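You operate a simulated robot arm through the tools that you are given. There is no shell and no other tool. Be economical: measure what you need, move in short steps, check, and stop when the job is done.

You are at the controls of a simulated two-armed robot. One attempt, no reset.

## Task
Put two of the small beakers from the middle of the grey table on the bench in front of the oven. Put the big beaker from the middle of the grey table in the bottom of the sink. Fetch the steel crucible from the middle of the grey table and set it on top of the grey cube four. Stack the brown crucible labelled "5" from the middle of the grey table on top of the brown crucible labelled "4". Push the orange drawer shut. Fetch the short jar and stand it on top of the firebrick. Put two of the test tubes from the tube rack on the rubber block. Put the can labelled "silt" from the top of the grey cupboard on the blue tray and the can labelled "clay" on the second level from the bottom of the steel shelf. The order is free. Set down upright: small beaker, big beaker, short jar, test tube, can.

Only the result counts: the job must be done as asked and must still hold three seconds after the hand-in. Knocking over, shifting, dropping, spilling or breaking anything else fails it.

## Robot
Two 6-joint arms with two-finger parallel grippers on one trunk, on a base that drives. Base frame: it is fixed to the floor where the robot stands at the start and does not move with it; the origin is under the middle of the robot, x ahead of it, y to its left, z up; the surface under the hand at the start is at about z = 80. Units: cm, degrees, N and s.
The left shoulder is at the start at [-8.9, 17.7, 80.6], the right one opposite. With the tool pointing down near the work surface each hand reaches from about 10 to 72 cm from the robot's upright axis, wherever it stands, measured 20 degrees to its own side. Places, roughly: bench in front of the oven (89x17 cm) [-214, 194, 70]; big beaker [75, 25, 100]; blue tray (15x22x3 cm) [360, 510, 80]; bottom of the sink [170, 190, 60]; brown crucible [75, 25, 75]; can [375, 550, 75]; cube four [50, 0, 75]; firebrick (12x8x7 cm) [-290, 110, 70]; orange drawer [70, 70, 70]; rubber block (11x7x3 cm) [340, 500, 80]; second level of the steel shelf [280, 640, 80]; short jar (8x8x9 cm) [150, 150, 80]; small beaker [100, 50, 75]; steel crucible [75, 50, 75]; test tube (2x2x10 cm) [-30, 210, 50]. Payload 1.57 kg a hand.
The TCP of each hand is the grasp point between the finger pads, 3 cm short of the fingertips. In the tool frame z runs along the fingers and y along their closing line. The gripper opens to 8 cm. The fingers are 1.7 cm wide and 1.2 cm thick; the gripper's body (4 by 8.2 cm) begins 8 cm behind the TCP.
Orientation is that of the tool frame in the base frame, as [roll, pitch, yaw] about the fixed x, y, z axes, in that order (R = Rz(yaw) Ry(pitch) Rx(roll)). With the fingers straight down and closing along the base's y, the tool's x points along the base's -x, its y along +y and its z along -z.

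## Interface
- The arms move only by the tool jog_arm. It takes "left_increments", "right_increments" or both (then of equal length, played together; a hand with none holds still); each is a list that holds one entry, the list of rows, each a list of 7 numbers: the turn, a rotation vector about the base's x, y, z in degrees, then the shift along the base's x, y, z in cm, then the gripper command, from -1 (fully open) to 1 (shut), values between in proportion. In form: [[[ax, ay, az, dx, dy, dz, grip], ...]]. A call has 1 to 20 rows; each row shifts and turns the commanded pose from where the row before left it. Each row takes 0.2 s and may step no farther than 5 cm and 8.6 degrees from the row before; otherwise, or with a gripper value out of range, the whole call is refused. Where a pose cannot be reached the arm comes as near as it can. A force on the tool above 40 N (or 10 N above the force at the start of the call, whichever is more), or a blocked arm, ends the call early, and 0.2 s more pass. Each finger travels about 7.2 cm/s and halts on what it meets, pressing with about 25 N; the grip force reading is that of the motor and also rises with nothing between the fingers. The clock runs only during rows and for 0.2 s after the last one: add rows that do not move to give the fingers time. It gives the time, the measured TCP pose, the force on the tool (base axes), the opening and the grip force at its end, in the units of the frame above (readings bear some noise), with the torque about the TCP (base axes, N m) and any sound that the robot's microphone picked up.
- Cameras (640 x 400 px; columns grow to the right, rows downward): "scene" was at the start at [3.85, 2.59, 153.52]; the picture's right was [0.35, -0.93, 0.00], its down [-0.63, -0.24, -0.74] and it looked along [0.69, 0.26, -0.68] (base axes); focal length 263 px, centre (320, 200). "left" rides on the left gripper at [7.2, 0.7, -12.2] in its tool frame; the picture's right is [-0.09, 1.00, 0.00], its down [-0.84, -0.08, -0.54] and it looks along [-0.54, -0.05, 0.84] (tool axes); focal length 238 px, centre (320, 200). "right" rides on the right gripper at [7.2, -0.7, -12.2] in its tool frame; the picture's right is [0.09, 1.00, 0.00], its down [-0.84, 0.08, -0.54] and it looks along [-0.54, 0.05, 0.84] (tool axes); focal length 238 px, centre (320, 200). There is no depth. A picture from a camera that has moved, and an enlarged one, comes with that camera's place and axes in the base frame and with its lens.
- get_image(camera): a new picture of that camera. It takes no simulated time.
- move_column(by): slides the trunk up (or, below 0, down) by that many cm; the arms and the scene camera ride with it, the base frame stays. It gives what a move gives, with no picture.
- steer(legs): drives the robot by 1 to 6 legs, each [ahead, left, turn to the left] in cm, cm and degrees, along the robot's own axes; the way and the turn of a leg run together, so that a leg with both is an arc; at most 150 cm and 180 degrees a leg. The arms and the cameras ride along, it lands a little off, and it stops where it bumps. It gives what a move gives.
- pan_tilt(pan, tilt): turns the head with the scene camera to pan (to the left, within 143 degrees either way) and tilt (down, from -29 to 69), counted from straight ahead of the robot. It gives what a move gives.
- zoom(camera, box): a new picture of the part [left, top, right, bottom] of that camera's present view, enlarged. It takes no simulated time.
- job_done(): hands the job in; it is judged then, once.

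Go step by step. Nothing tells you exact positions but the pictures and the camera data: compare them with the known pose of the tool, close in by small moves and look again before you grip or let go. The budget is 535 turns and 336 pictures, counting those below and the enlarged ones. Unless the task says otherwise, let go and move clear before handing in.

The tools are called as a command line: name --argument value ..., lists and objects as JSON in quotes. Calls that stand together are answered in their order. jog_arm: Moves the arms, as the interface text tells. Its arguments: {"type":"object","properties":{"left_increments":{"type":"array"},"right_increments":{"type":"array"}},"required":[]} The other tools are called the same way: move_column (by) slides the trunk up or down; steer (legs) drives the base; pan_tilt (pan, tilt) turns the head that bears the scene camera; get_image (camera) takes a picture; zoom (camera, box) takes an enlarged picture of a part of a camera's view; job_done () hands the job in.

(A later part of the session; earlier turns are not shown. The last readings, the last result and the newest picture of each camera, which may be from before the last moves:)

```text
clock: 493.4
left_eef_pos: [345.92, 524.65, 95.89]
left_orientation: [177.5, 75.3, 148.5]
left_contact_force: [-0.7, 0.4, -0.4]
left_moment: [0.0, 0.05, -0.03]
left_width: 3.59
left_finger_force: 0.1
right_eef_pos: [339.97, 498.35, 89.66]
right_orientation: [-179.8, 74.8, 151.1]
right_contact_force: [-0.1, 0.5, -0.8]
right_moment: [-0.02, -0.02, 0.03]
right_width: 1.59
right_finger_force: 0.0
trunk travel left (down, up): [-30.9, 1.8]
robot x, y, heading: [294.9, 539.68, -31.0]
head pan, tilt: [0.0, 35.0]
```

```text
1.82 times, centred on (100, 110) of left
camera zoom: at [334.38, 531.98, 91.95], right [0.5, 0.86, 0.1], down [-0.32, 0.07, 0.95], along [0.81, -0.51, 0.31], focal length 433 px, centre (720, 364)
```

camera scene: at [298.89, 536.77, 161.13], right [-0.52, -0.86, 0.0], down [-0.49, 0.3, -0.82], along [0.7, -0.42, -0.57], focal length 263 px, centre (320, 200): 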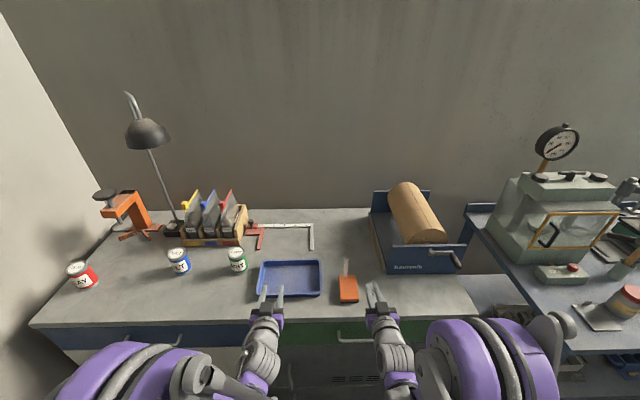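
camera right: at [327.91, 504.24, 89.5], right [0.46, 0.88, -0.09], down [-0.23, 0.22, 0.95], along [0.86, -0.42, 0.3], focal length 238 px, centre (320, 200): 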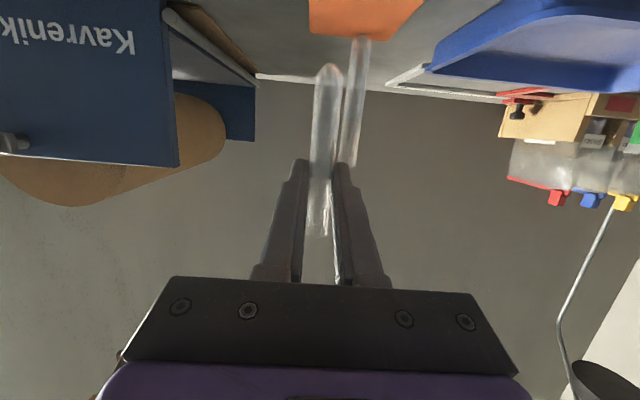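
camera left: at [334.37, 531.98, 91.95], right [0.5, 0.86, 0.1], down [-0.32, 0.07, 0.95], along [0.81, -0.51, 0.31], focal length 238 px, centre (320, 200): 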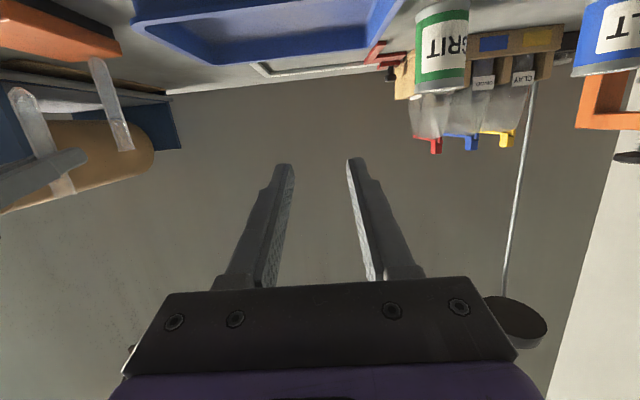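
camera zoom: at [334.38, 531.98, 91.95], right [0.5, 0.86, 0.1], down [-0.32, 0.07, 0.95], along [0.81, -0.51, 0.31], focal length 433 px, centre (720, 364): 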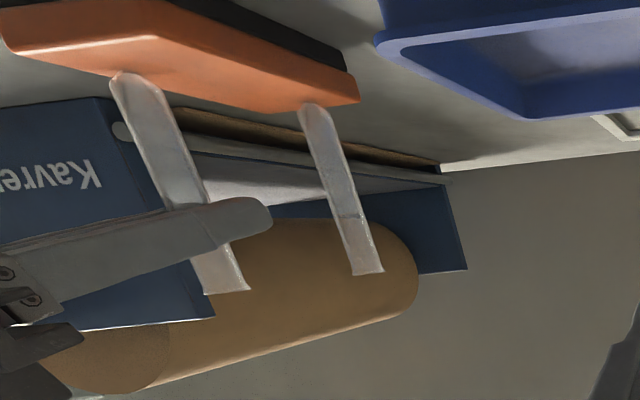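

jog_arm --right_increments '[[[0, 0, 0, 0, 0, 0, 0.4], [0, 0, 0, 0, 0, 0, 0.2], [0, 0, 0, 0, 0, 0, 0.1], [0, 0, 0, -0.44, 0.24, 0, 0.1], [0, 0, 0, -0.88, 0.48, 0, 0.1], [0, 0, 0, -0.88, 0.48, 0, 0.1], [0, 0, 0, -0.88, 0.48, 0, 0.1], [0, 0, 0, -0.88, 0.48, 0, 0.1], [0, 0, 0, -0.88, 0.48, 0, 0.1]]]'

steer --legs '[[-30, 0, 0]]'

zoom --camera "scene" --box '[220, 180, 440, 330]'

```text
clock: 495.4
left_eef_pos: [345.74, 524.63, 95.88]
left_orientation: [177.5, 75.4, 148.6]
left_contact_force: [0.6, 0.2, -0.3]
left_moment: [-0.03, -0.03, -0.01]
left_width: 3.6
left_finger_force: 0.1
right_eef_pos: [335.44, 500.93, 90.07]
right_orientation: [-179.9, 74.6, 151.3]
right_contact_force: [0.6, 0.6, -0.2]
right_moment: [-0.02, 0.02, -0.05]
right_width: 3.6
right_finger_force: 0.1
right hand out of reach, approached as far as the arm can: row 9
trunk travel left (down, up): [-30.9, 1.8]
robot x, y, heading: [294.67, 539.3, -31.1]
head pan, tilt: [0.0, 35.0]
```

```text
clock: 497.4
left_eef_pos: [320.33, 540.23, 95.77]
left_orientation: [177.5, 75.3, 148.4]
left_contact_force: [-0.5, -0.3, 0.7]
left_moment: [-0.03, -0.04, -0.02]
left_width: 3.57
left_finger_force: 0.1
right_eef_pos: [309.97, 516.18, 90.14]
right_orientation: [-179.8, 74.7, 151.1]
right_contact_force: [0.9, -1.3, 0.2]
right_moment: [-0.01, 0.0, -0.03]
right_width: 3.58
right_finger_force: 0.1
trunk travel left (down, up): [-30.9, 1.8]
robot x, y, heading: [269.46, 555.0, -31.2]
head pan, tilt: [0.0, 35.0]
```

```text
2.67 times, centred on (330, 255) of scene
camera zoom: at [273.33, 552.24, 161.15], right [-0.52, -0.85, 0.0], down [-0.49, 0.3, -0.82], along [0.7, -0.43, -0.57], focal length 702 px, centre (293, 53)
```

zoom: 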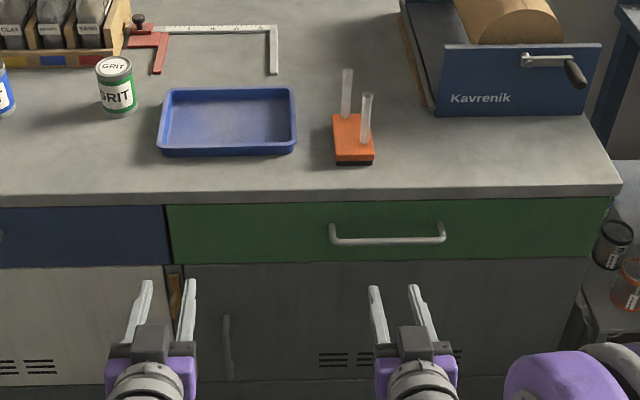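

Both tubes stand on the block. Next the cans: I drive left with the left hand aligned to the blue "silt" can.

steer --legs '[[0, 38, 0], [15, 0, 0]]'

get_image --camera "left"

get_image --camera "scene"

```text
clock: 500.7
left_eef_pos: [337.32, 568.32, 95.7]
left_orientation: [177.5, 75.3, 148.8]
left_contact_force: [-0.7, -0.4, 0.1]
left_moment: [-0.06, -0.03, -0.02]
left_width: 3.58
left_finger_force: 0.1
right_eef_pos: [326.88, 544.41, 90.18]
right_orientation: [-180.0, 74.8, 151.2]
right_contact_force: [-0.7, -0.8, 0.7]
right_moment: [-0.04, 0.0, 0.02]
right_width: 3.61
right_finger_force: 0.0
trunk travel left (down, up): [-30.9, 1.8]
robot x, y, heading: [286.29, 582.95, -31.2]
head pan, tilt: [0.0, 35.0]
stopped in leg 1: the robot was blocked; the commanded pose is now the measured one
```

```text
87 pictures are left
camera left: at [325.88, 575.56, 91.95], right [0.5, 0.86, 0.1], down [-0.32, 0.07, 0.95], along [0.81, -0.51, 0.31], focal length 238 px, centre (320, 200)
```

left: 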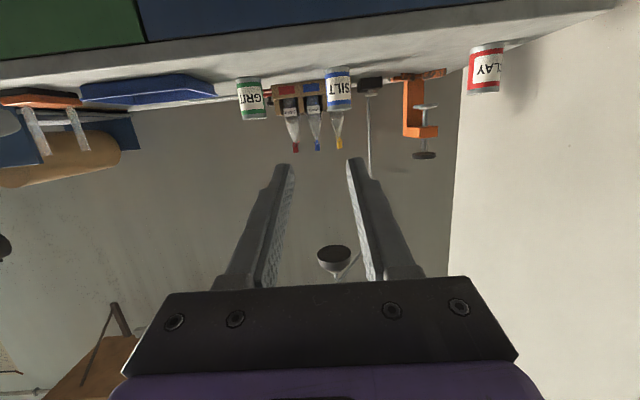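

```text
86 pictures are left
camera scene: at [290.38, 580.36, 161.14], right [-0.52, -0.86, 0.0], down [-0.49, 0.3, -0.82], along [0.7, -0.42, -0.57], focal length 263 px, centre (320, 200)
```

scene: 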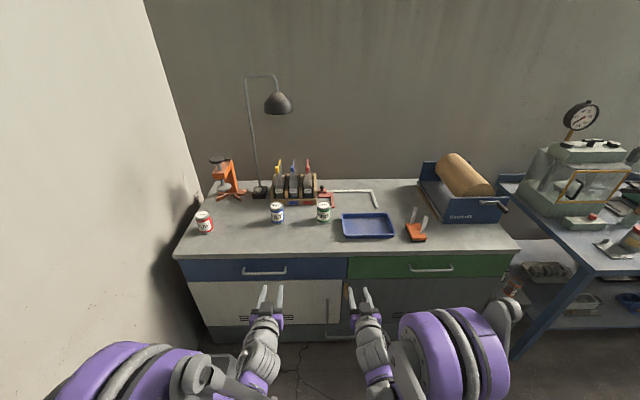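

The base met something on the left; I look that way before moving on.

pan_tilt --pan 80 --tilt 50

get_image --camera "scene"

```text
clock: 502.2
left_eef_pos: [337.31, 568.27, 95.77]
left_orientation: [177.4, 75.3, 148.6]
left_contact_force: [-0.5, -0.2, -0.1]
left_moment: [-0.01, 0.01, 0.01]
left_width: 3.59
left_finger_force: 0.0
right_eef_pos: [326.96, 544.43, 90.09]
right_orientation: [-179.9, 74.7, 151.1]
right_contact_force: [-0.3, 0.5, 0.1]
right_moment: [0.02, 0.02, 0.0]
right_width: 3.61
right_finger_force: 0.1
trunk travel left (down, up): [-30.9, 1.8]
robot x, y, heading: [286.19, 582.64, -31.4]
head pan, tilt: [80.0, 50.0]
```

```text
85 pictures are left
camera scene: at [287.89, 590.66, 158.96], right [0.75, -0.66, 0.0], down [-0.5, -0.58, -0.64], along [0.42, 0.48, -0.77], focal length 263 px, centre (320, 200)
```

scene: 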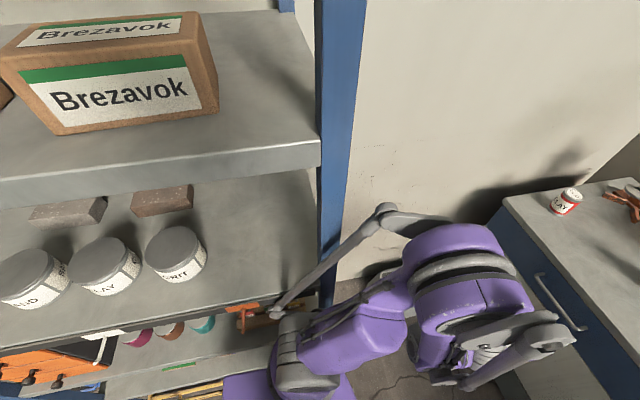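

steer --legs '[[0, -9, 0], [36, 0, 0], [0, 0, 20]]'

pan_tilt --pan 0 --tilt 35

get_image --camera "scene"

get_image --camera "left"

```text
clock: 506.7
left_eef_pos: [365.56, 559.67, 95.84]
left_orientation: [177.5, 75.3, 168.1]
left_contact_force: [-0.1, -0.1, -0.3]
left_moment: [-0.02, -0.03, -0.03]
left_width: 3.59
left_finger_force: 0.0
right_eef_pos: [363.67, 533.71, 90.08]
right_orientation: [-179.9, 74.7, 170.5]
right_contact_force: [0.4, -0.1, 0.5]
right_moment: [0.01, 0.02, 0.04]
right_width: 3.61
right_finger_force: 0.1
trunk travel left (down, up): [-30.9, 1.8]
robot x, y, heading: [312.45, 556.69, -11.9]
head pan, tilt: [80.0, 50.0]
```

```text
clock: 508.2
left_eef_pos: [365.43, 559.74, 95.81]
left_orientation: [177.5, 75.4, 168.1]
left_contact_force: [0.1, -0.3, 1.2]
left_moment: [0.02, -0.02, -0.02]
left_width: 3.58
left_finger_force: 0.1
right_eef_pos: [363.64, 533.6, 89.98]
right_orientation: [-179.9, 74.7, 170.6]
right_contact_force: [0.0, 1.0, 0.3]
right_moment: [-0.01, -0.02, 0.01]
right_width: 3.6
right_finger_force: 0.1
trunk travel left (down, up): [-30.9, 1.8]
robot x, y, heading: [312.4, 556.71, -11.9]
head pan, tilt: [0.0, 35.0]
```

```text
84 pictures are left
camera scene: at [317.07, 555.28, 161.13], right [-0.2, -0.98, 0.0], down [-0.56, 0.12, -0.82], along [0.8, -0.17, -0.57], focal length 263 px, centre (320, 200)
```

scene: 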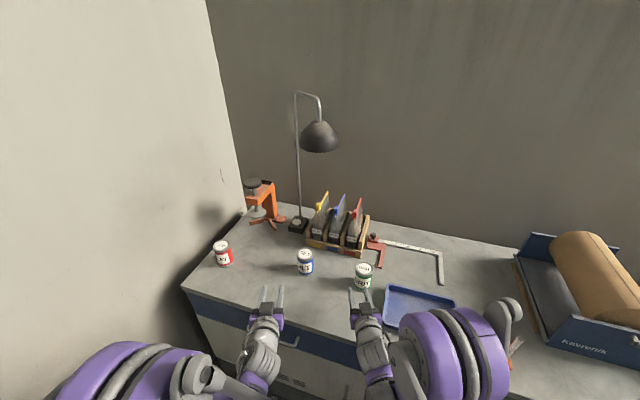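

```text
83 pictures are left
camera left: at [352.28, 562.63, 91.95], right [0.19, 0.98, 0.1], down [-0.32, -0.04, 0.95], along [0.93, -0.21, 0.31], focal length 238 px, centre (320, 200)
```

left: 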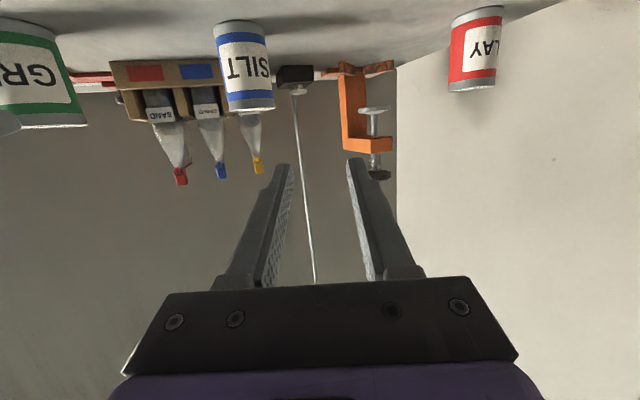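

jog_arm --right_increments '[[[0, 0, 0, -0.3, 0, 2, 0], [0, 0, 0, -0.3, 0, 2, 0], [0, 0, 0, -0.3, 0, 2, 0], [0, 0, 0, 0, 0, 2, 0]]]' --left_increments '[[[0, 0, 0, 0, 0, 0, -1], [0, 0, 0, 0, 0, 0, -1], [0, 0, 0, 0, 0, 0, -1], [0, 0, 0, 0, 0, 0, -1]]]'

zoom --camera "left" --box '[190, 0, 300, 120]'

zoom --camera "scene" --box '[190, 230, 390, 330]'

```text
clock: 509.2
left_eef_pos: [365.53, 559.64, 95.79]
left_orientation: [177.5, 75.3, 168.1]
left_contact_force: [-0.4, -0.1, -0.1]
left_moment: [0.0, -0.03, -0.01]
left_width: 8.01
left_finger_force: 0.0
right_eef_pos: [362.87, 533.71, 98.19]
right_orientation: [-179.7, 74.7, 170.7]
right_contact_force: [0.4, 0.1, -0.9]
right_moment: [-0.01, 0.01, -0.02]
right_width: 3.99
right_finger_force: 0.1
trunk travel left (down, up): [-30.9, 1.8]
robot x, y, heading: [312.73, 556.49, -11.8]
head pan, tilt: [0.0, 35.0]
```

```text
3.33 times, centred on (245, 60) of left
camera zoom: at [352.25, 562.64, 91.96], right [0.19, 0.98, 0.1], down [-0.32, -0.04, 0.95], along [0.93, -0.21, 0.31], focal length 794 px, centre (570, 667)
```

zoom: 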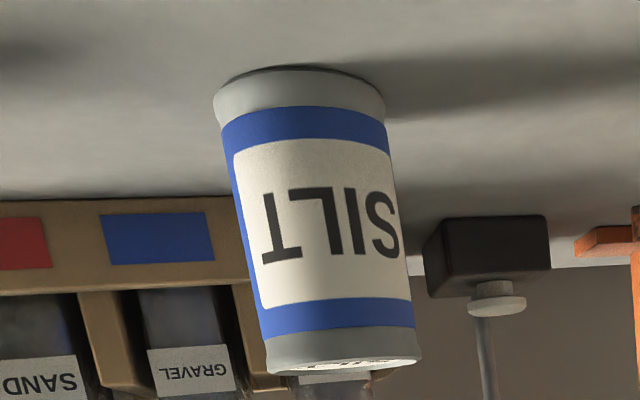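

```text
3.20 times, centred on (290, 280) of scene
camera zoom: at [317.02, 555.29, 161.14], right [-0.2, -0.98, 0.0], down [-0.56, 0.12, -0.82], along [0.8, -0.17, -0.57], focal length 842 px, centre (416, -56)
```

zoom: 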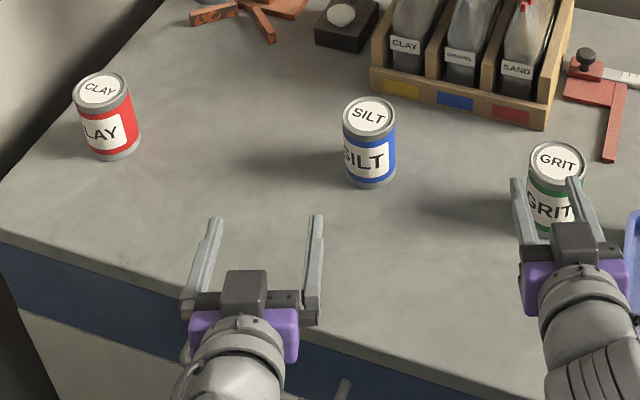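

Can is ~6.3 cm wide at (386.5, 546.5). I tilt the left tool steeper (45°) so its camera clears the cupboard top, and edge closer.

jog_arm --left_increments '[[[1.55, 7.34, 0, 0, 0, 0, -1], [1.55, 7.34, 0, 0, 0, 0, -1], [1.55, 7.34, 0, 0, 0, 0, -1], [1.55, 7.34, 0, 0, 0, 0, -1]]]'

steer --legs '[[8, -7, 0]]'

get_image --camera "left"

```text
clock: 510.2
left_eef_pos: [365.56, 559.68, 95.66]
left_orientation: [177.5, 45.1, 168.0]
left_contact_force: [0.5, -0.4, 0.1]
left_moment: [0.04, 0.04, 0.01]
left_width: 8.0
left_finger_force: 0.1
right_eef_pos: [362.84, 533.72, 98.04]
right_orientation: [-179.9, 74.7, 170.6]
right_contact_force: [0.3, 0.4, 0.3]
right_moment: [-0.01, 0.0, -0.01]
right_width: 3.99
right_finger_force: 0.1
trunk travel left (down, up): [-30.9, 1.8]
robot x, y, heading: [312.73, 556.45, -11.8]
head pan, tilt: [0.0, 35.0]
```

```text
clock: 511.5
left_eef_pos: [371.86, 551.07, 95.82]
left_orientation: [177.5, 45.3, 168.0]
left_contact_force: [0.0, -0.2, -0.2]
left_moment: [-0.01, 0.0, 0.0]
left_width: 7.98
left_finger_force: 0.0
right_eef_pos: [369.22, 525.46, 98.15]
right_orientation: [-179.8, 74.7, 170.5]
right_contact_force: [0.1, -0.8, -0.3]
right_moment: [0.0, -0.03, 0.0]
right_width: 4.0
right_finger_force: 0.1
trunk travel left (down, up): [-30.9, 1.8]
robot x, y, heading: [318.56, 548.22, -11.7]
head pan, tilt: [0.0, 35.0]
```

```text
80 pictures are left
camera left: at [358.51, 554.28, 99.25], right [0.24, 0.97, 0.1], down [0.18, -0.14, 0.97], along [0.95, -0.21, -0.21], focal length 238 px, centre (320, 200)
```

left: 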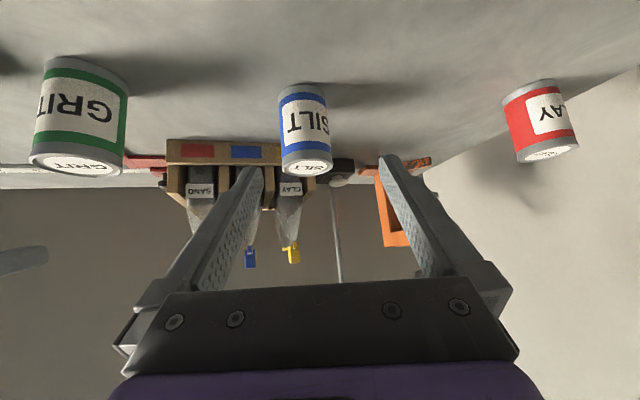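

jog_arm --left_increments '[[[0, 0, 0, -0.34, -1.86, -2, -1], [0, 0, 0, 0, 0, -4, -1], [0, 0, 0, 0, 0, -4, -1], [0, 0, 0, 0, 0, -1.3, -1], [0, 0, 0, 1.5, -0.22, 0, -1], [0, 0, 0, 1.5, -0.22, 0, -1], [0, 0, 0, 1.5, -0.22, 0, -1], [0, 0, 0, 1.5, -0.22, 0, -1]]]'

get_image --camera "left"

zoom --camera "scene" --box '[220, 220, 420, 340]'

```text
clock: 513.3
left_eef_pos: [377.62, 548.45, 84.52]
left_orientation: [177.5, 45.3, 168.1]
left_contact_force: [0.2, -0.5, 0.2]
left_moment: [-0.01, -0.02, -0.01]
left_width: 8.01
left_finger_force: 0.1
right_eef_pos: [369.14, 525.19, 98.08]
right_orientation: [-179.9, 74.7, 170.6]
right_contact_force: [-0.7, 0.0, 1.3]
right_moment: [0.01, 0.01, 0.0]
right_width: 4.01
right_finger_force: 0.0
trunk travel left (down, up): [-30.9, 1.8]
robot x, y, heading: [318.55, 548.51, -11.6]
head pan, tilt: [0.0, 35.0]
```

```text
79 pictures are left
camera left: at [364.28, 551.5, 87.99], right [0.24, 0.97, 0.1], down [0.18, -0.14, 0.97], along [0.95, -0.21, -0.21], focal length 238 px, centre (320, 200)
```

left: 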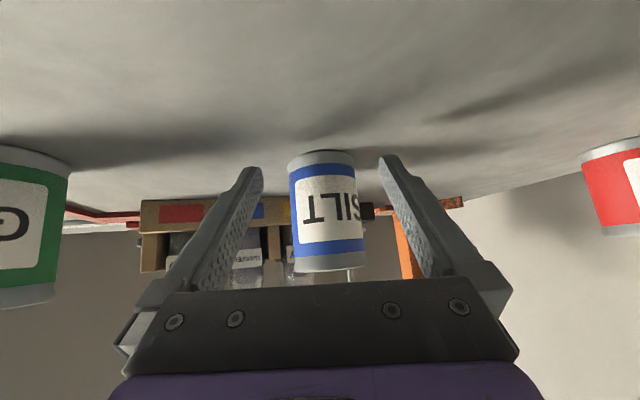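

```text
3.20 times, centred on (320, 280) of scene
camera zoom: at [323.53, 546.91, 161.14], right [-0.2, -0.98, 0.0], down [-0.56, 0.12, -0.82], along [0.8, -0.17, -0.57], focal length 842 px, centre (320, -56)
```

zoom: 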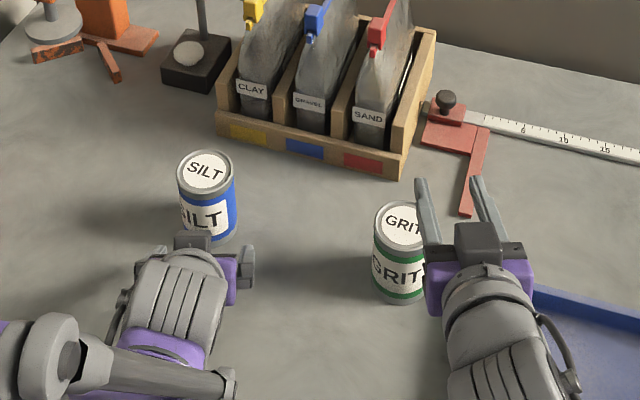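

jog_arm --left_increments '[[[0, 0, 0, 1.38, -0.2, 0, -1], [0, 0, 0, 1.38, -0.2, 0, -1], [0, 0, 0, 1.38, -0.2, 0, -1], [0, 0, 0, 1.38, -0.2, 0, -1], [0, 0, 0, 1.38, -0.2, 0, -1]]]'

get_image --camera "left"

```text
clock: 514.5
left_eef_pos: [384.51, 547.42, 84.51]
left_orientation: [177.5, 45.3, 168.1]
left_contact_force: [0.0, -0.4, -0.3]
left_moment: [-0.01, 0.0, -0.01]
left_width: 8.0
left_finger_force: 0.0
right_eef_pos: [369.32, 525.37, 98.15]
right_orientation: [-179.8, 74.6, 170.7]
right_contact_force: [0.4, -0.7, -0.5]
right_moment: [-0.04, -0.01, 0.01]
right_width: 4.0
right_finger_force: 0.1
trunk travel left (down, up): [-30.9, 1.8]
robot x, y, heading: [319.07, 547.98, -11.6]
head pan, tilt: [0.0, 35.0]
```

```text
77 pictures are left
camera left: at [371.19, 550.46, 88.03], right [0.24, 0.97, 0.1], down [0.18, -0.14, 0.97], along [0.95, -0.21, -0.21], focal length 238 px, centre (320, 200)
```

left: 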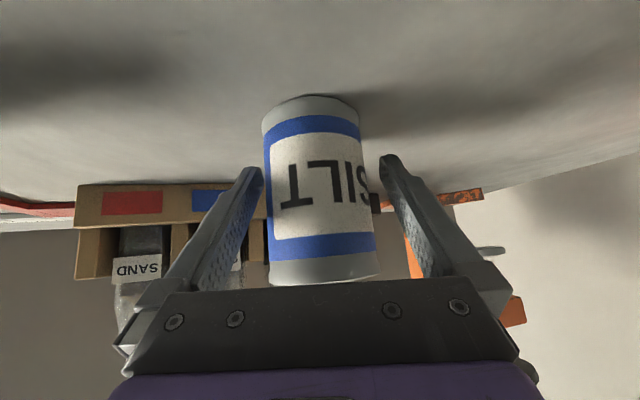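

jog_arm --left_increments '[[[0, 0, 0, 0.7, -0.1, 0, -1], [0, 0, 0, 0.6, -0.1, 0, -1], [0, 0, 0, 0, 0, 0, -0.3], [0, 0, 0, 0, 0, 0, 0.3], [0, 0, 0, 0, 0, 0, 1], [0, 0, 0, 0, 0, 0, 1], [0, 0, 0, 0, 0, 0, 1]]]'

jog_arm --left_increments '[[[0, 0, 0, 0, 0, 0.3, 1], [0, 0, 0, 0, 0, 0.6, 1], [0, 0, 0, 0, 0, 0.8, 1], [0, 0, 0, 0, 0, 1, 1], [0, 0, 0, 0, 0, 1, 1], [0, 0, 0, 0, 0, 1, 1]]]'

get_image --camera "left"

```text
clock: 516.1
left_eef_pos: [385.7, 547.24, 84.48]
left_orientation: [177.5, 45.3, 168.1]
left_contact_force: [1.4, -1.4, -0.5]
left_moment: [-0.21, -0.02, 0.05]
left_width: 6.19
left_finger_force: 25.3
right_eef_pos: [369.27, 525.34, 98.13]
right_orientation: [-179.9, 74.7, 170.5]
right_contact_force: [1.3, 0.0, -0.5]
right_moment: [0.03, 0.01, -0.02]
right_width: 4.01
right_finger_force: 0.1
trunk travel left (down, up): [-30.9, 1.8]
robot x, y, heading: [318.93, 548.55, -11.7]
head pan, tilt: [0.0, 35.0]
```

```text
clock: 517.5
left_eef_pos: [385.82, 547.25, 89.25]
left_orientation: [177.4, 45.4, 168.1]
left_contact_force: [-0.6, -0.1, -4.0]
left_moment: [0.0, -0.03, 0.01]
left_width: 6.11
left_finger_force: 24.8
right_eef_pos: [369.27, 525.32, 98.22]
right_orientation: [-180.0, 74.7, 170.6]
right_contact_force: [0.1, 0.2, 0.9]
right_moment: [0.0, -0.02, 0.0]
right_width: 4.03
right_finger_force: 0.1
trunk travel left (down, up): [-30.9, 1.8]
robot x, y, heading: [318.61, 548.2, -11.7]
head pan, tilt: [0.0, 35.0]
```

```text
76 pictures are left
camera left: at [372.5, 550.29, 92.69], right [0.24, 0.97, 0.1], down [0.18, -0.14, 0.97], along [0.95, -0.21, -0.21], focal length 238 px, centre (320, 200)
```

left: 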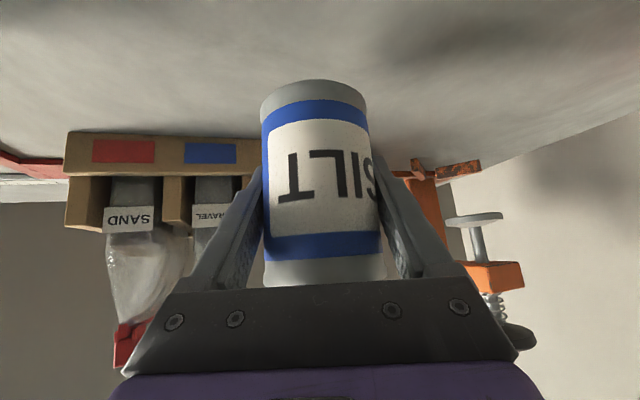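

The silt can is held. I lift both hands higher (the right one well above the tubes) before shifting toward the tray.

jog_arm --left_increments '[[[0, 0, 0, 0, 0, 1, 1], [0, 0, 0, 0, 0, 1, 1], [0, 0, 0, 0, 0, 1, 1], [0, 0, 0, 0, 0, 1, 1], [0, 0, 0, 0, 0, 1, 1], [0, 0, 0, 0, 0, 1, 1], [0, 0, 0, 0, 0, 1, 1]]]' --right_increments '[[[0, 0, 0, 0, 0, 2, 0], [0, 0, 0, 0, 0, 2, 0], [0, 0, 0, 0, 0, 2, 0], [0, 0, 0, 0, 0, 2, 0], [0, 0, 0, 0, 0, 2, 0], [0, 0, 0, 0, 0, 2, 0], [0, 0, 0, 0, 0, 2, 0]]]'

steer --legs '[[-19, 0, 0], [0, -38, 0]]'

get_image --camera "left"

get_image --camera "scene"

```text
clock: 519.1
left_eef_pos: [385.76, 547.39, 96.23]
left_orientation: [177.5, 45.4, 168.1]
left_contact_force: [-0.1, 0.7, -3.8]
left_moment: [-0.04, -0.06, 0.01]
left_width: 6.12
left_finger_force: 25.1
right_eef_pos: [369.45, 525.32, 112.26]
right_orientation: [-180.0, 74.7, 170.4]
right_contact_force: [0.5, 0.2, -0.1]
right_moment: [0.01, -0.01, 0.0]
right_width: 3.98
right_finger_force: 0.1
trunk travel left (down, up): [-30.9, 1.8]
robot x, y, heading: [319.14, 548.13, -12.0]
head pan, tilt: [0.0, 35.0]
```

```text
clock: 524.2
left_eef_pos: [359.49, 513.46, 96.11]
left_orientation: [177.5, 45.2, 168.2]
left_contact_force: [0.3, -0.1, -4.0]
left_moment: [0.02, -0.04, 0.04]
left_width: 6.11
left_finger_force: 24.8
right_eef_pos: [343.19, 491.48, 112.09]
right_orientation: [-179.9, 74.7, 170.7]
right_contact_force: [-0.6, -0.2, -0.4]
right_moment: [0.0, 0.02, 0.03]
right_width: 4.0
right_finger_force: 0.1
trunk travel left (down, up): [-30.9, 1.8]
robot x, y, heading: [292.22, 514.4, -11.6]
head pan, tilt: [0.0, 35.0]
```

```text
75 pictures are left
camera left: at [346.13, 516.48, 99.66], right [0.24, 0.97, 0.1], down [0.18, -0.14, 0.97], along [0.95, -0.21, -0.21], focal length 238 px, centre (320, 200)
```

left: 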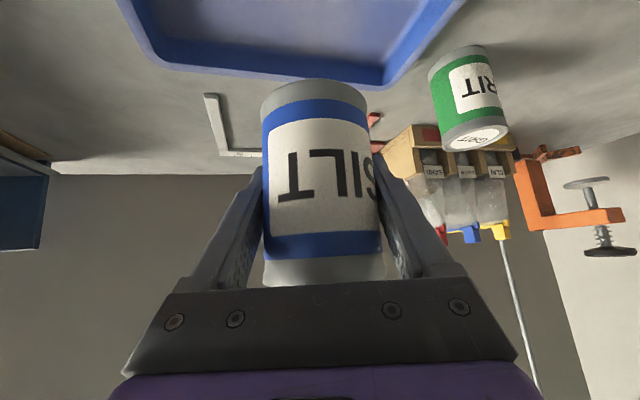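

```text
74 pictures are left
camera scene: at [297.28, 512.96, 161.13], right [-0.2, -0.98, 0.0], down [-0.56, 0.12, -0.82], along [0.8, -0.17, -0.57], focal length 263 px, centre (320, 200)
```

scene: 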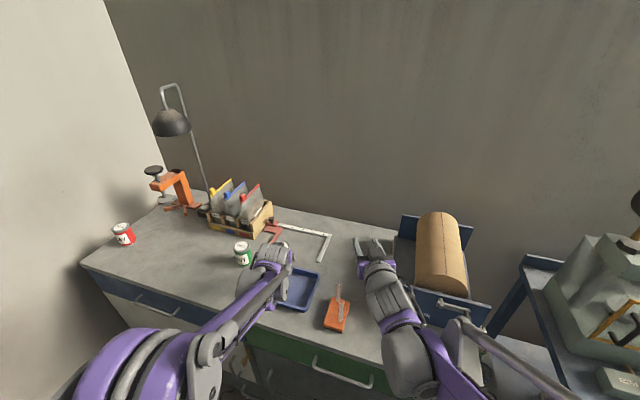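

jog_arm --left_increments '[[[0, 0, 0, -0.3, 0, -0.5, 1], [0, 0, 0, 0, 0, -1, 1], [0, 0, 0, 0, 0, -1, 1], [0, 0, 0, 0, 0, -1, 1], [0, 0, 0, 0, 0, -1, 1], [0, 0, 0, 0, 0, -1, 1], [0, 0, 0, 0, 0, -1, 1], [0, 0, 0, 0, 0, -1, 1], [0, 0, 0, 0, 0, -1, 1], [0, 0, 0, 0, 0, -0.8, 1], [0, 0, 0, 0, 0, -0.4, 1], [0, 0, 0, 0, 0, -0.4, 1], [0, 0, 0, 0, 0, -0.3, 1], [0, 0, 0, 0, 0, 0, 1]]]'

zoom --camera "scene" --box '[220, 220, 380, 340]'

```text
clock: 527.2
left_eef_pos: [359.24, 513.42, 85.75]
left_orientation: [177.4, 45.2, 168.2]
left_contact_force: [0.3, 0.0, -3.3]
left_moment: [0.02, -0.03, -0.03]
left_width: 6.14
left_finger_force: 25.1
right_eef_pos: [343.05, 491.48, 112.04]
right_orientation: [-179.9, 74.7, 170.8]
right_contact_force: [0.4, -0.3, -0.3]
right_moment: [-0.02, -0.04, 0.0]
right_width: 4.01
right_finger_force: 0.1
trunk travel left (down, up): [-30.9, 1.8]
robot x, y, heading: [292.84, 514.22, -11.8]
head pan, tilt: [0.0, 35.0]
```

```text
3.33 times, centred on (300, 280) of scene
camera zoom: at [297.28, 512.97, 161.13], right [-0.2, -0.98, 0.0], down [-0.56, 0.12, -0.82], along [0.8, -0.17, -0.57], focal length 877 px, centre (387, -67)
```

zoom: 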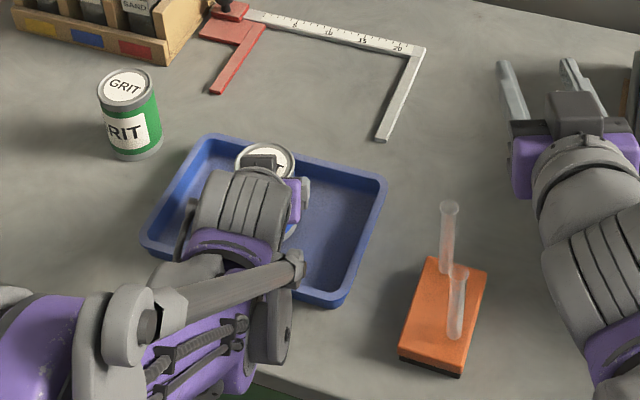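

jog_arm --left_increments '[[[0, 0, 0, 0, 0, -0.3, 1], [0, 0, 0, 0, 0, -0.3, 1], [0, 0, 0, 0, 0, 0, 1]]]'

```text
clock: 528.0
left_eef_pos: [359.18, 513.48, 85.09]
left_orientation: [177.5, 45.3, 168.2]
left_contact_force: [0.3, 0.1, -3.9]
left_moment: [0.01, -0.06, 0.01]
left_width: 6.12
left_finger_force: 25.2
right_eef_pos: [343.05, 491.54, 112.31]
right_orientation: [-179.9, 74.7, 170.7]
right_contact_force: [0.1, 0.5, 0.1]
right_moment: [0.02, 0.01, 0.01]
right_width: 4.01
right_finger_force: 0.0
trunk travel left (down, up): [-30.9, 1.8]
robot x, y, heading: [292.78, 514.03, -11.5]
head pan, tilt: [0.0, 35.0]
```

jog_arm --left_increments '[[[0, 0, 0, 0, 0, -0.3, 1], [0, 0, 0, 0, 0, -0.2, 1], [0, 0, 0, 0, 0, 0, 1]]]'

```text
clock: 528.8
left_eef_pos: [359.1, 513.52, 84.92]
left_orientation: [177.5, 45.5, 168.2]
left_contact_force: [3.8, 1.5, 15.9]
left_moment: [-0.44, 0.12, 0.06]
left_width: 6.17
left_finger_force: 24.8
right_eef_pos: [343.05, 491.54, 112.21]
right_orientation: [-179.9, 74.7, 170.8]
right_contact_force: [-0.8, 0.1, 0.9]
right_moment: [-0.01, 0.02, 0.07]
right_width: 4.0
right_finger_force: 0.0
trunk travel left (down, up): [-30.9, 1.8]
robot x, y, heading: [292.78, 514.34, -11.9]
head pan, tilt: [0.0, 35.0]
```

jog_arm --left_increments '[[[0, 0, 0, 0, 0, 0.1, 0.7], [0, 0, 0, 0, 0, 0, 0.2], [0, 0, 0, 0, 0, 0, -0.5], [0, 0, 0, 0, 0, 0, -1], [0, 0, 0, 0, 0, 0, -1], [0, 0, 0, -0.7, 0.1, 0.7, -1], [0, 0, 0, -1.4, 0.2, 1.4, -1], [0, 0, 0, -1.4, 0.2, 1.4, -1], [0, 0, 0, -1.4, 0.2, 1.4, -1], [0, 0, 0, -1.4, 0.2, 1.4, -1], [0, 0, 0, -1.4, 0.2, 1.4, -1], [0, 0, 0, -1.4, 0.2, 1.4, -1], [0, 0, 0, 0, 0, 2, -1], [0, 0, 0, 0, 0, 2, -1]]]'

get_image --camera "left"

zoom --camera "scene" --box '[220, 220, 380, 340]'

```text
clock: 531.8
left_eef_pos: [350.22, 514.7, 98.01]
left_orientation: [177.5, 45.3, 168.0]
left_contact_force: [-0.3, -0.5, -0.5]
left_moment: [-0.01, 0.0, 0.01]
left_width: 8.03
left_finger_force: 0.0
right_eef_pos: [343.04, 491.52, 112.18]
right_orientation: [-179.9, 74.8, 170.8]
right_contact_force: [-0.1, 0.3, 0.0]
right_moment: [0.03, 0.0, 0.01]
right_width: 3.98
right_finger_force: 0.0
trunk travel left (down, up): [-30.9, 1.8]
robot x, y, heading: [292.97, 514.33, -11.9]
head pan, tilt: [0.0, 35.0]
```

```text
72 pictures are left
camera left: at [336.87, 517.73, 101.43], right [0.24, 0.97, 0.1], down [0.18, -0.14, 0.97], along [0.95, -0.21, -0.21], focal length 238 px, centre (320, 200)
```

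left: 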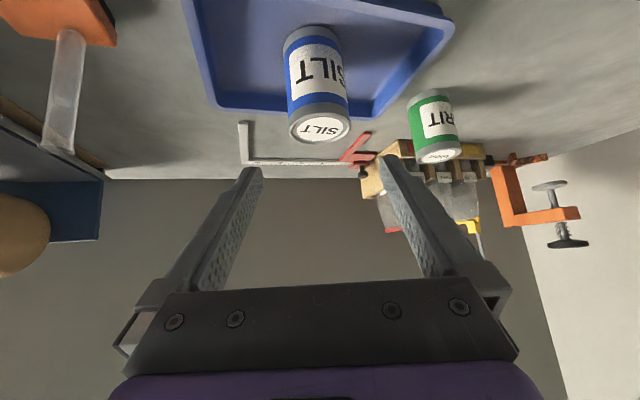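

```text
3.33 times, centred on (300, 280) of scene
camera zoom: at [297.19, 512.97, 161.14], right [-0.2, -0.98, 0.0], down [-0.56, 0.12, -0.82], along [0.8, -0.17, -0.57], focal length 877 px, centre (387, -67)
```

zoom: 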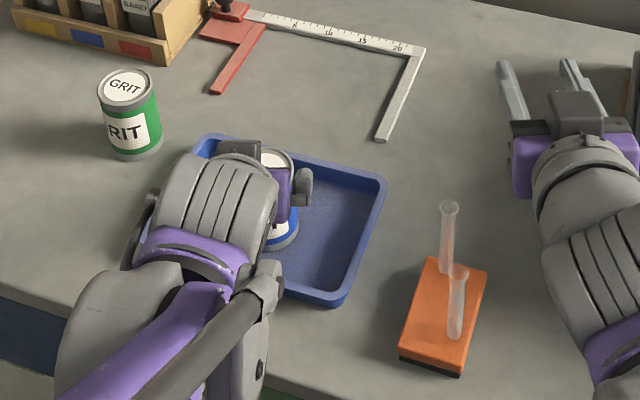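

Silt stands in the tray. Now for the red "clay" can in the corner: I shift left, turn toward it and approach.

steer --legs '[[-5, 0, 0], [0, 30, 0], [0, 0, 31], [18, -4, 0]]'

get_image --camera "scene"

get_image --camera "left"

```text
clock: 538.1
left_eef_pos: [361.45, 576.42, 97.89]
left_orientation: [177.5, 45.2, -161.0]
left_contact_force: [0.0, 0.8, -0.1]
left_moment: [-0.02, 0.03, 0.0]
left_width: 8.0
left_finger_force: 0.1
right_eef_pos: [367.22, 552.92, 112.03]
right_orientation: [-179.9, 74.7, -158.5]
right_contact_force: [-0.3, 0.0, -0.2]
right_moment: [0.01, -0.02, 0.02]
right_width: 4.02
right_finger_force: 0.1
trunk travel left (down, up): [-30.9, 1.8]
robot x, y, heading: [312.18, 546.45, 19.2]
head pan, tilt: [0.0, 35.0]
```

```text
70 pictures are left
camera scene: at [316.62, 547.62, 161.12], right [0.33, -0.94, 0.0], down [-0.54, -0.19, -0.82], along [0.77, 0.27, -0.57], focal length 263 px, centre (320, 200)
```

scene: 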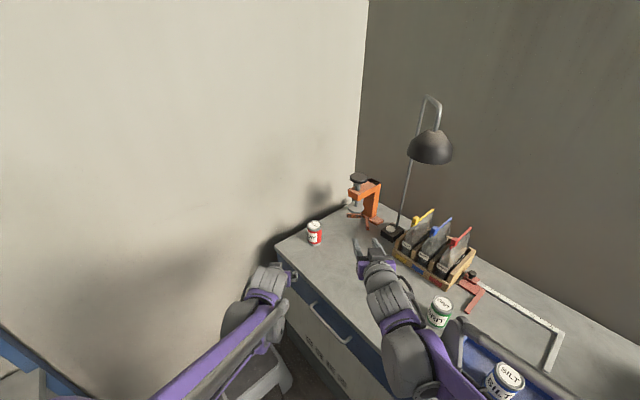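

```text
69 pictures are left
camera left: at [348.42, 572.12, 101.37], right [-0.29, 0.95, 0.1], down [0.23, -0.03, 0.97], along [0.93, 0.31, -0.21], focal length 238 px, centre (320, 200)
```

left: 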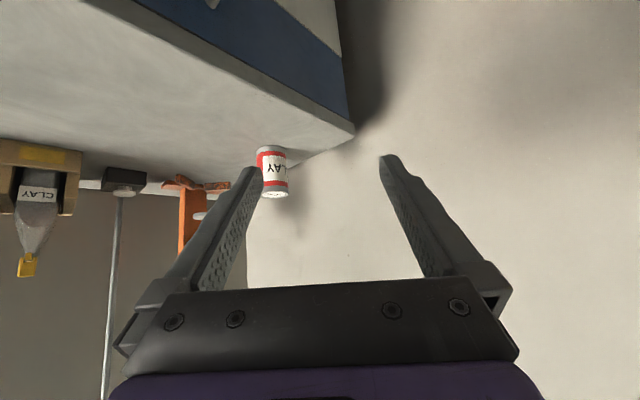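

jog_arm --right_increments '[[[0, 0, 0, 0.6, -2.2, 1, 0], [0, 0, 0, 0.6, -2.2, 1, 0], [0, 0, 0, 0.6, -2.2, 1, 0], [0, 0, 0, 0.6, -2.2, 1, 0], [0, 0, 0, 0.6, -2.2, 0, 0], [0, 0, 0, 0.6, -2.2, 0, 0]]]' --left_increments '[[[0, 0, 0, 0, 0, 0, -1], [0, 0, 0, 0, 0, 0, -1], [0, 0, 0, 0.8, -1.9, 0, -1], [0, 0, 0, 0.8, -1.9, 0, -1], [0, 0, 0, 0.8, -1.9, 0, -1], [0, 0, 0, 0.8, -1.9, 0, -1]]]'

steer --legs '[[17, -2, 0]]'

get_image --camera "left"

```text
clock: 539.5
left_eef_pos: [364.59, 568.69, 97.9]
left_orientation: [177.5, 45.1, -161.0]
left_contact_force: [0.0, -0.6, 0.3]
left_moment: [0.01, 0.02, -0.02]
left_width: 7.99
left_finger_force: 0.2
right_eef_pos: [370.79, 539.51, 115.98]
right_orientation: [-179.9, 74.8, -158.5]
right_contact_force: [0.9, 0.1, 0.3]
right_moment: [-0.02, 0.03, 0.02]
right_width: 4.03
right_finger_force: 0.1
trunk travel left (down, up): [-30.9, 1.8]
robot x, y, heading: [312.19, 546.25, 19.2]
head pan, tilt: [0.0, 35.0]
```

```text
clock: 541.0
left_eef_pos: [381.22, 572.77, 97.94]
left_orientation: [177.4, 45.3, -160.8]
left_contact_force: [-1.6, 0.9, -0.4]
left_moment: [0.02, 0.0, 0.01]
left_width: 8.0
left_finger_force: 0.0
right_eef_pos: [387.62, 543.56, 115.98]
right_orientation: [-179.9, 74.7, -158.3]
right_contact_force: [-0.4, -0.3, -0.2]
right_moment: [0.0, -0.01, 0.0]
right_width: 4.01
right_finger_force: 0.1
trunk travel left (down, up): [-30.9, 1.8]
robot x, y, heading: [328.77, 550.27, 19.3]
head pan, tilt: [0.0, 35.0]
```

```text
68 pictures are left
camera left: at [368.29, 568.34, 101.4], right [-0.29, 0.95, 0.1], down [0.23, -0.03, 0.97], along [0.93, 0.31, -0.21], focal length 238 px, centre (320, 200)
```

left: 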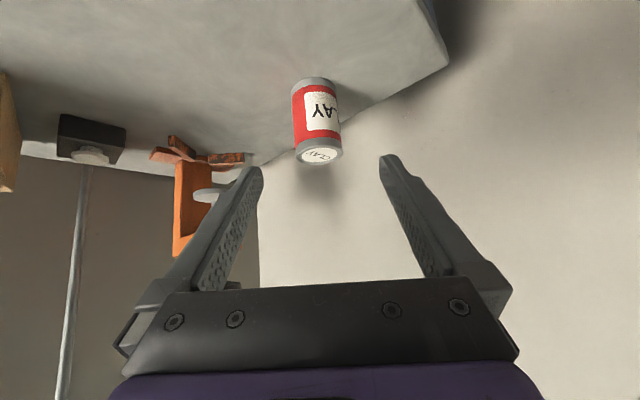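

jog_arm --left_increments '[[[0, 0, 0, 0.23, -0.56, -3, -1], [0, 0, 0, 0, 0, -4, -1], [0, 0, 0, 0, 0, -4, -1], [0, 0, 0, 0, 0, -2.4, -1], [0, 0, 0, 1.39, 0.57, 0, -1], [0, 0, 0, 1.39, 0.57, 0, -1], [0, 0, 0, 1.39, 0.57, 0, -1], [0, 0, 0, 1.39, 0.57, 0, -1], [0, 0, 0, 1.39, 0.57, 0, -1], [0, 0, 0, 1.39, 0.57, 0, -1], [0, 0, 0, 1.39, 0.57, 0, -1], [0, 0, 0, 1.39, 0.57, 0, -1]]]'

get_image --camera "left"

```text
clock: 543.6
left_eef_pos: [392.52, 576.74, 84.65]
left_orientation: [177.5, 45.2, -160.7]
left_contact_force: [-0.4, 0.4, -0.2]
left_moment: [0.0, 0.03, -0.06]
left_width: 7.99
left_finger_force: 0.1
right_eef_pos: [387.78, 543.53, 116.1]
right_orientation: [-179.9, 74.7, -158.3]
right_contact_force: [-0.6, -0.3, -0.8]
right_moment: [0.0, 0.02, 0.0]
right_width: 4.02
right_finger_force: 0.1
trunk travel left (down, up): [-30.9, 1.8]
robot x, y, heading: [329.18, 550.04, 18.9]
head pan, tilt: [0.0, 35.0]
```

```text
67 pictures are left
camera left: at [379.63, 572.48, 88.08], right [-0.29, 0.95, 0.1], down [0.23, -0.03, 0.97], along [0.93, 0.31, -0.21], focal length 238 px, centre (320, 200)
```

left: 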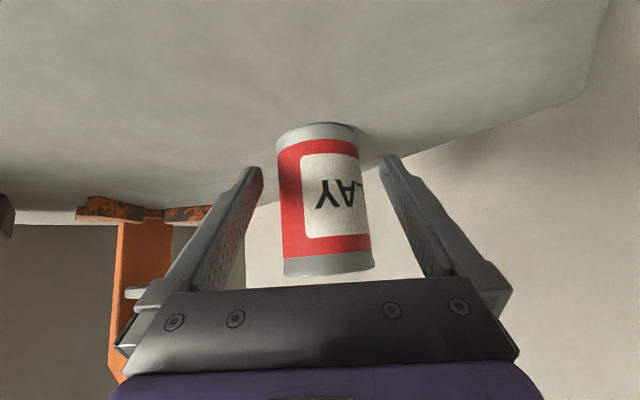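

jog_arm --left_increments '[[[0, 0, 0, 0.92, 0.38, 0, -1], [0, 0, 0, 0.92, 0.38, 0, -1], [0, 0, 0, 0.92, 0.38, 0, -1], [0, 0, 0, 0.35, 0.15, 0, -1], [0, 0, 0, 0, 0, 0, -0.3], [0, 0, 0, 0, 0, 0, 0.3], [0, 0, 0, 0, 0, 0, 1], [0, 0, 0, 0, 0, 0, 1], [0, 0, 0, 0, 0, 0, 1]]]'

jog_arm --left_increments '[[[0, 0, 0, 0, 0, 0.3, 1], [0, 0, 0, 0, 0, 0.6, 1], [0, 0, 0, 0, 0, 0.8, 1], [0, 0, 0, 0, 0, 1, 1], [0, 0, 0, 0, 0, 1, 1], [0, 0, 0, 0, 0, 1, 1]]]'

get_image --camera "left"

```text
clock: 545.6
left_eef_pos: [395.66, 578.03, 84.54]
left_orientation: [177.5, 45.3, -160.7]
left_contact_force: [1.8, -0.6, 0.4]
left_moment: [-0.13, -0.13, 0.07]
left_width: 6.16
left_finger_force: 24.8
right_eef_pos: [387.71, 543.46, 116.02]
right_orientation: [-179.9, 74.7, -158.4]
right_contact_force: [-0.6, 0.2, 0.0]
right_moment: [0.01, 0.0, 0.02]
right_width: 4.01
right_finger_force: 0.0
trunk travel left (down, up): [-30.9, 1.8]
robot x, y, heading: [328.97, 550.16, 19.2]
head pan, tilt: [0.0, 35.0]
```

```text
clock: 547.0
left_eef_pos: [395.78, 577.91, 89.36]
left_orientation: [177.5, 45.2, -160.9]
left_contact_force: [-0.7, 0.1, -3.0]
left_moment: [0.0, -0.02, 0.01]
left_width: 6.11
left_finger_force: 24.7
right_eef_pos: [387.63, 543.56, 116.06]
right_orientation: [-179.9, 74.7, -158.3]
right_contact_force: [0.0, 0.1, 0.5]
right_moment: [-0.01, -0.02, 0.01]
right_width: 3.99
right_finger_force: 0.0
trunk travel left (down, up): [-30.9, 1.8]
robot x, y, heading: [329.25, 550.29, 19.3]
head pan, tilt: [0.0, 35.0]
```

```text
66 pictures are left
camera left: at [382.7, 573.58, 92.86], right [-0.29, 0.95, 0.1], down [0.23, -0.03, 0.97], along [0.93, 0.31, -0.21], focal length 238 px, centre (320, 200)
```

left: 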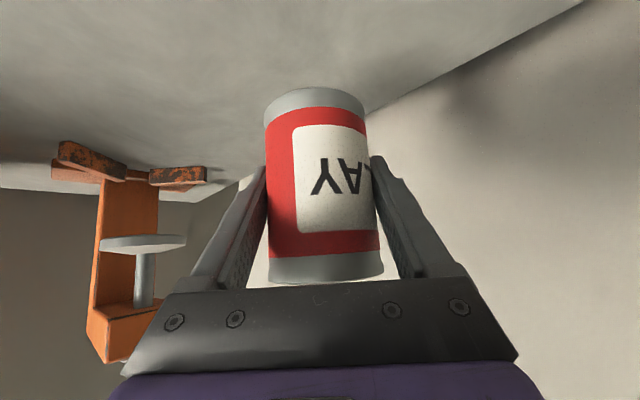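

Clay can is held. I lift it, back out, turn toward the steel shelf and move in front of it.

jog_arm --left_increments '[[[0, 0, 0, 0, 0, 1, 1], [0, 0, 0, 0, 0, 1, 1], [0, 0, 0, 0, 0, 1, 1], [0, 0, 0, 0, 0, 1, 1], [0, 0, 0, 0, 0, 1, 1], [0, 0, 0, 0, 0, 1, 1]]]'

steer --legs '[[-45, 0, 0], [0, 0, 39], [-12, 0, 0], [0, 65, 0]]'

get_image --camera "scene"

get_image --camera "left"

```text
clock: 548.4
left_eef_pos: [395.81, 577.99, 95.31]
left_orientation: [177.5, 45.2, -160.8]
left_contact_force: [0.3, -0.6, -3.7]
left_moment: [-0.02, -0.04, -0.03]
left_width: 6.09
left_finger_force: 25.3
right_eef_pos: [387.68, 543.59, 116.18]
right_orientation: [-180.0, 74.7, -158.4]
right_contact_force: [-0.6, 0.0, 0.1]
right_moment: [0.02, -0.01, -0.04]
right_width: 4.02
right_finger_force: 0.0
trunk travel left (down, up): [-30.9, 1.8]
robot x, y, heading: [328.77, 550.03, 19.2]
head pan, tilt: [0.0, 35.0]
```

```text
clock: 559.6
left_eef_pos: [258.72, 622.07, 95.28]
left_orientation: [177.5, 45.2, -121.9]
left_contact_force: [-0.7, 0.2, -4.1]
left_moment: [0.0, -0.01, 0.0]
left_width: 6.1
left_finger_force: 25.0
right_eef_pos: [274.16, 590.3, 116.06]
right_orientation: [-179.9, 74.6, -119.3]
right_contact_force: [-0.2, 0.3, -0.8]
right_moment: [-0.02, 0.01, 0.03]
right_width: 4.0
right_finger_force: 0.0
trunk travel left (down, up): [-30.9, 1.8]
robot x, y, heading: [224.31, 558.96, 58.4]
head pan, tilt: [0.0, 35.0]
```

```text
65 pictures are left
camera scene: at [226.87, 562.07, 161.13], right [0.85, -0.52, 0.0], down [-0.3, -0.49, -0.82], along [0.43, 0.7, -0.57], focal length 263 px, centre (320, 200)
```

scene: 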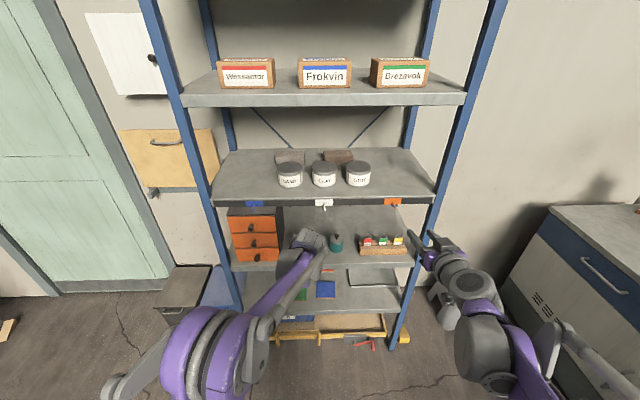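

```text
64 pictures are left
camera left: at [251.45, 610.49, 98.74], right [-0.83, 0.55, 0.1], down [0.2, 0.12, 0.97], along [0.53, 0.82, -0.21], focal length 238 px, centre (320, 200)
```

left: 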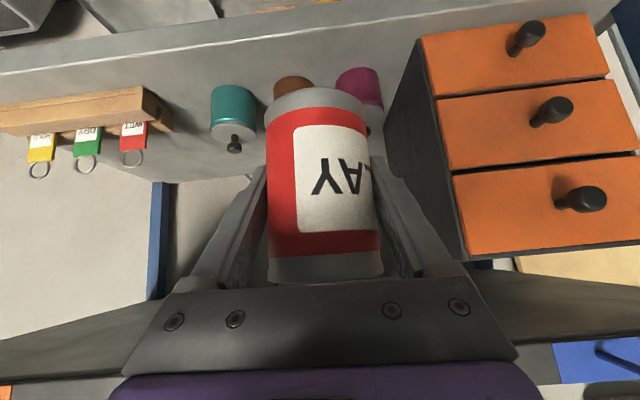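

zoom --camera "left" --box '[0, 20, 400, 200]'

zoom --camera "scene" --box '[210, 190, 430, 290]'

get_image --camera "right"

```text
1.60 times, centred on (200, 110) of left
camera zoom: at [251.45, 610.49, 98.74], right [-0.83, 0.55, 0.1], down [0.2, 0.12, 0.97], along [0.53, 0.82, -0.21], focal length 381 px, centre (512, 344)
```

zoom: 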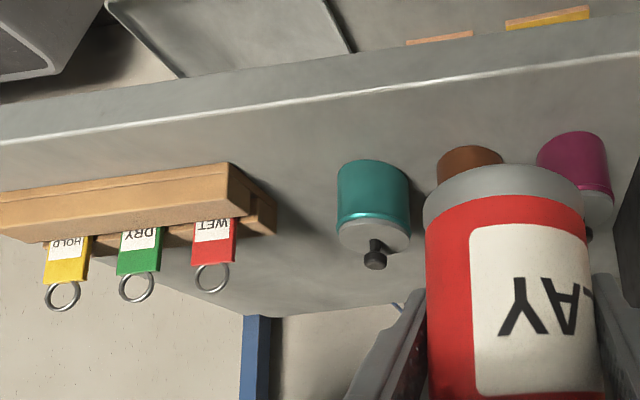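

```text
2.91 times, centred on (320, 240) of scene
camera zoom: at [226.87, 562.07, 161.13], right [0.85, -0.52, 0.0], down [-0.3, -0.49, -0.82], along [0.43, 0.7, -0.57], focal length 766 px, centre (320, 84)
```

zoom: 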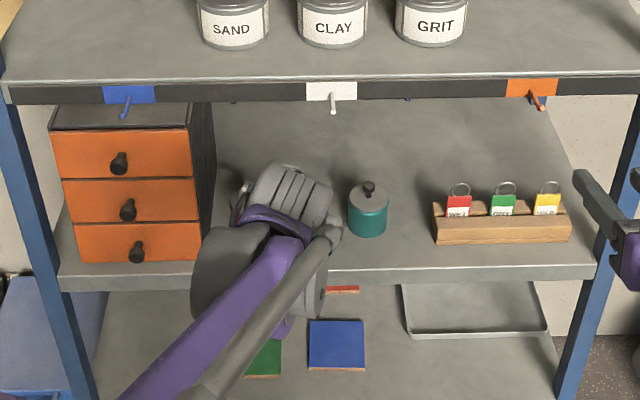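

```text
61 pictures are left
camera right: at [268.1, 578.03, 112.3], right [-0.88, 0.47, -0.09], down [-0.22, -0.22, 0.95], along [0.42, 0.86, 0.3], focal length 238 px, centre (320, 200)
```

right: 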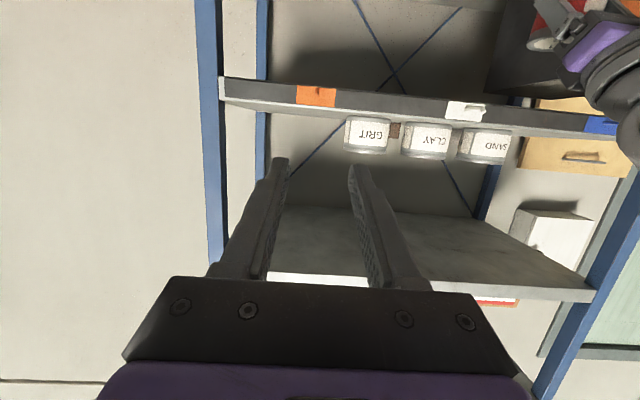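

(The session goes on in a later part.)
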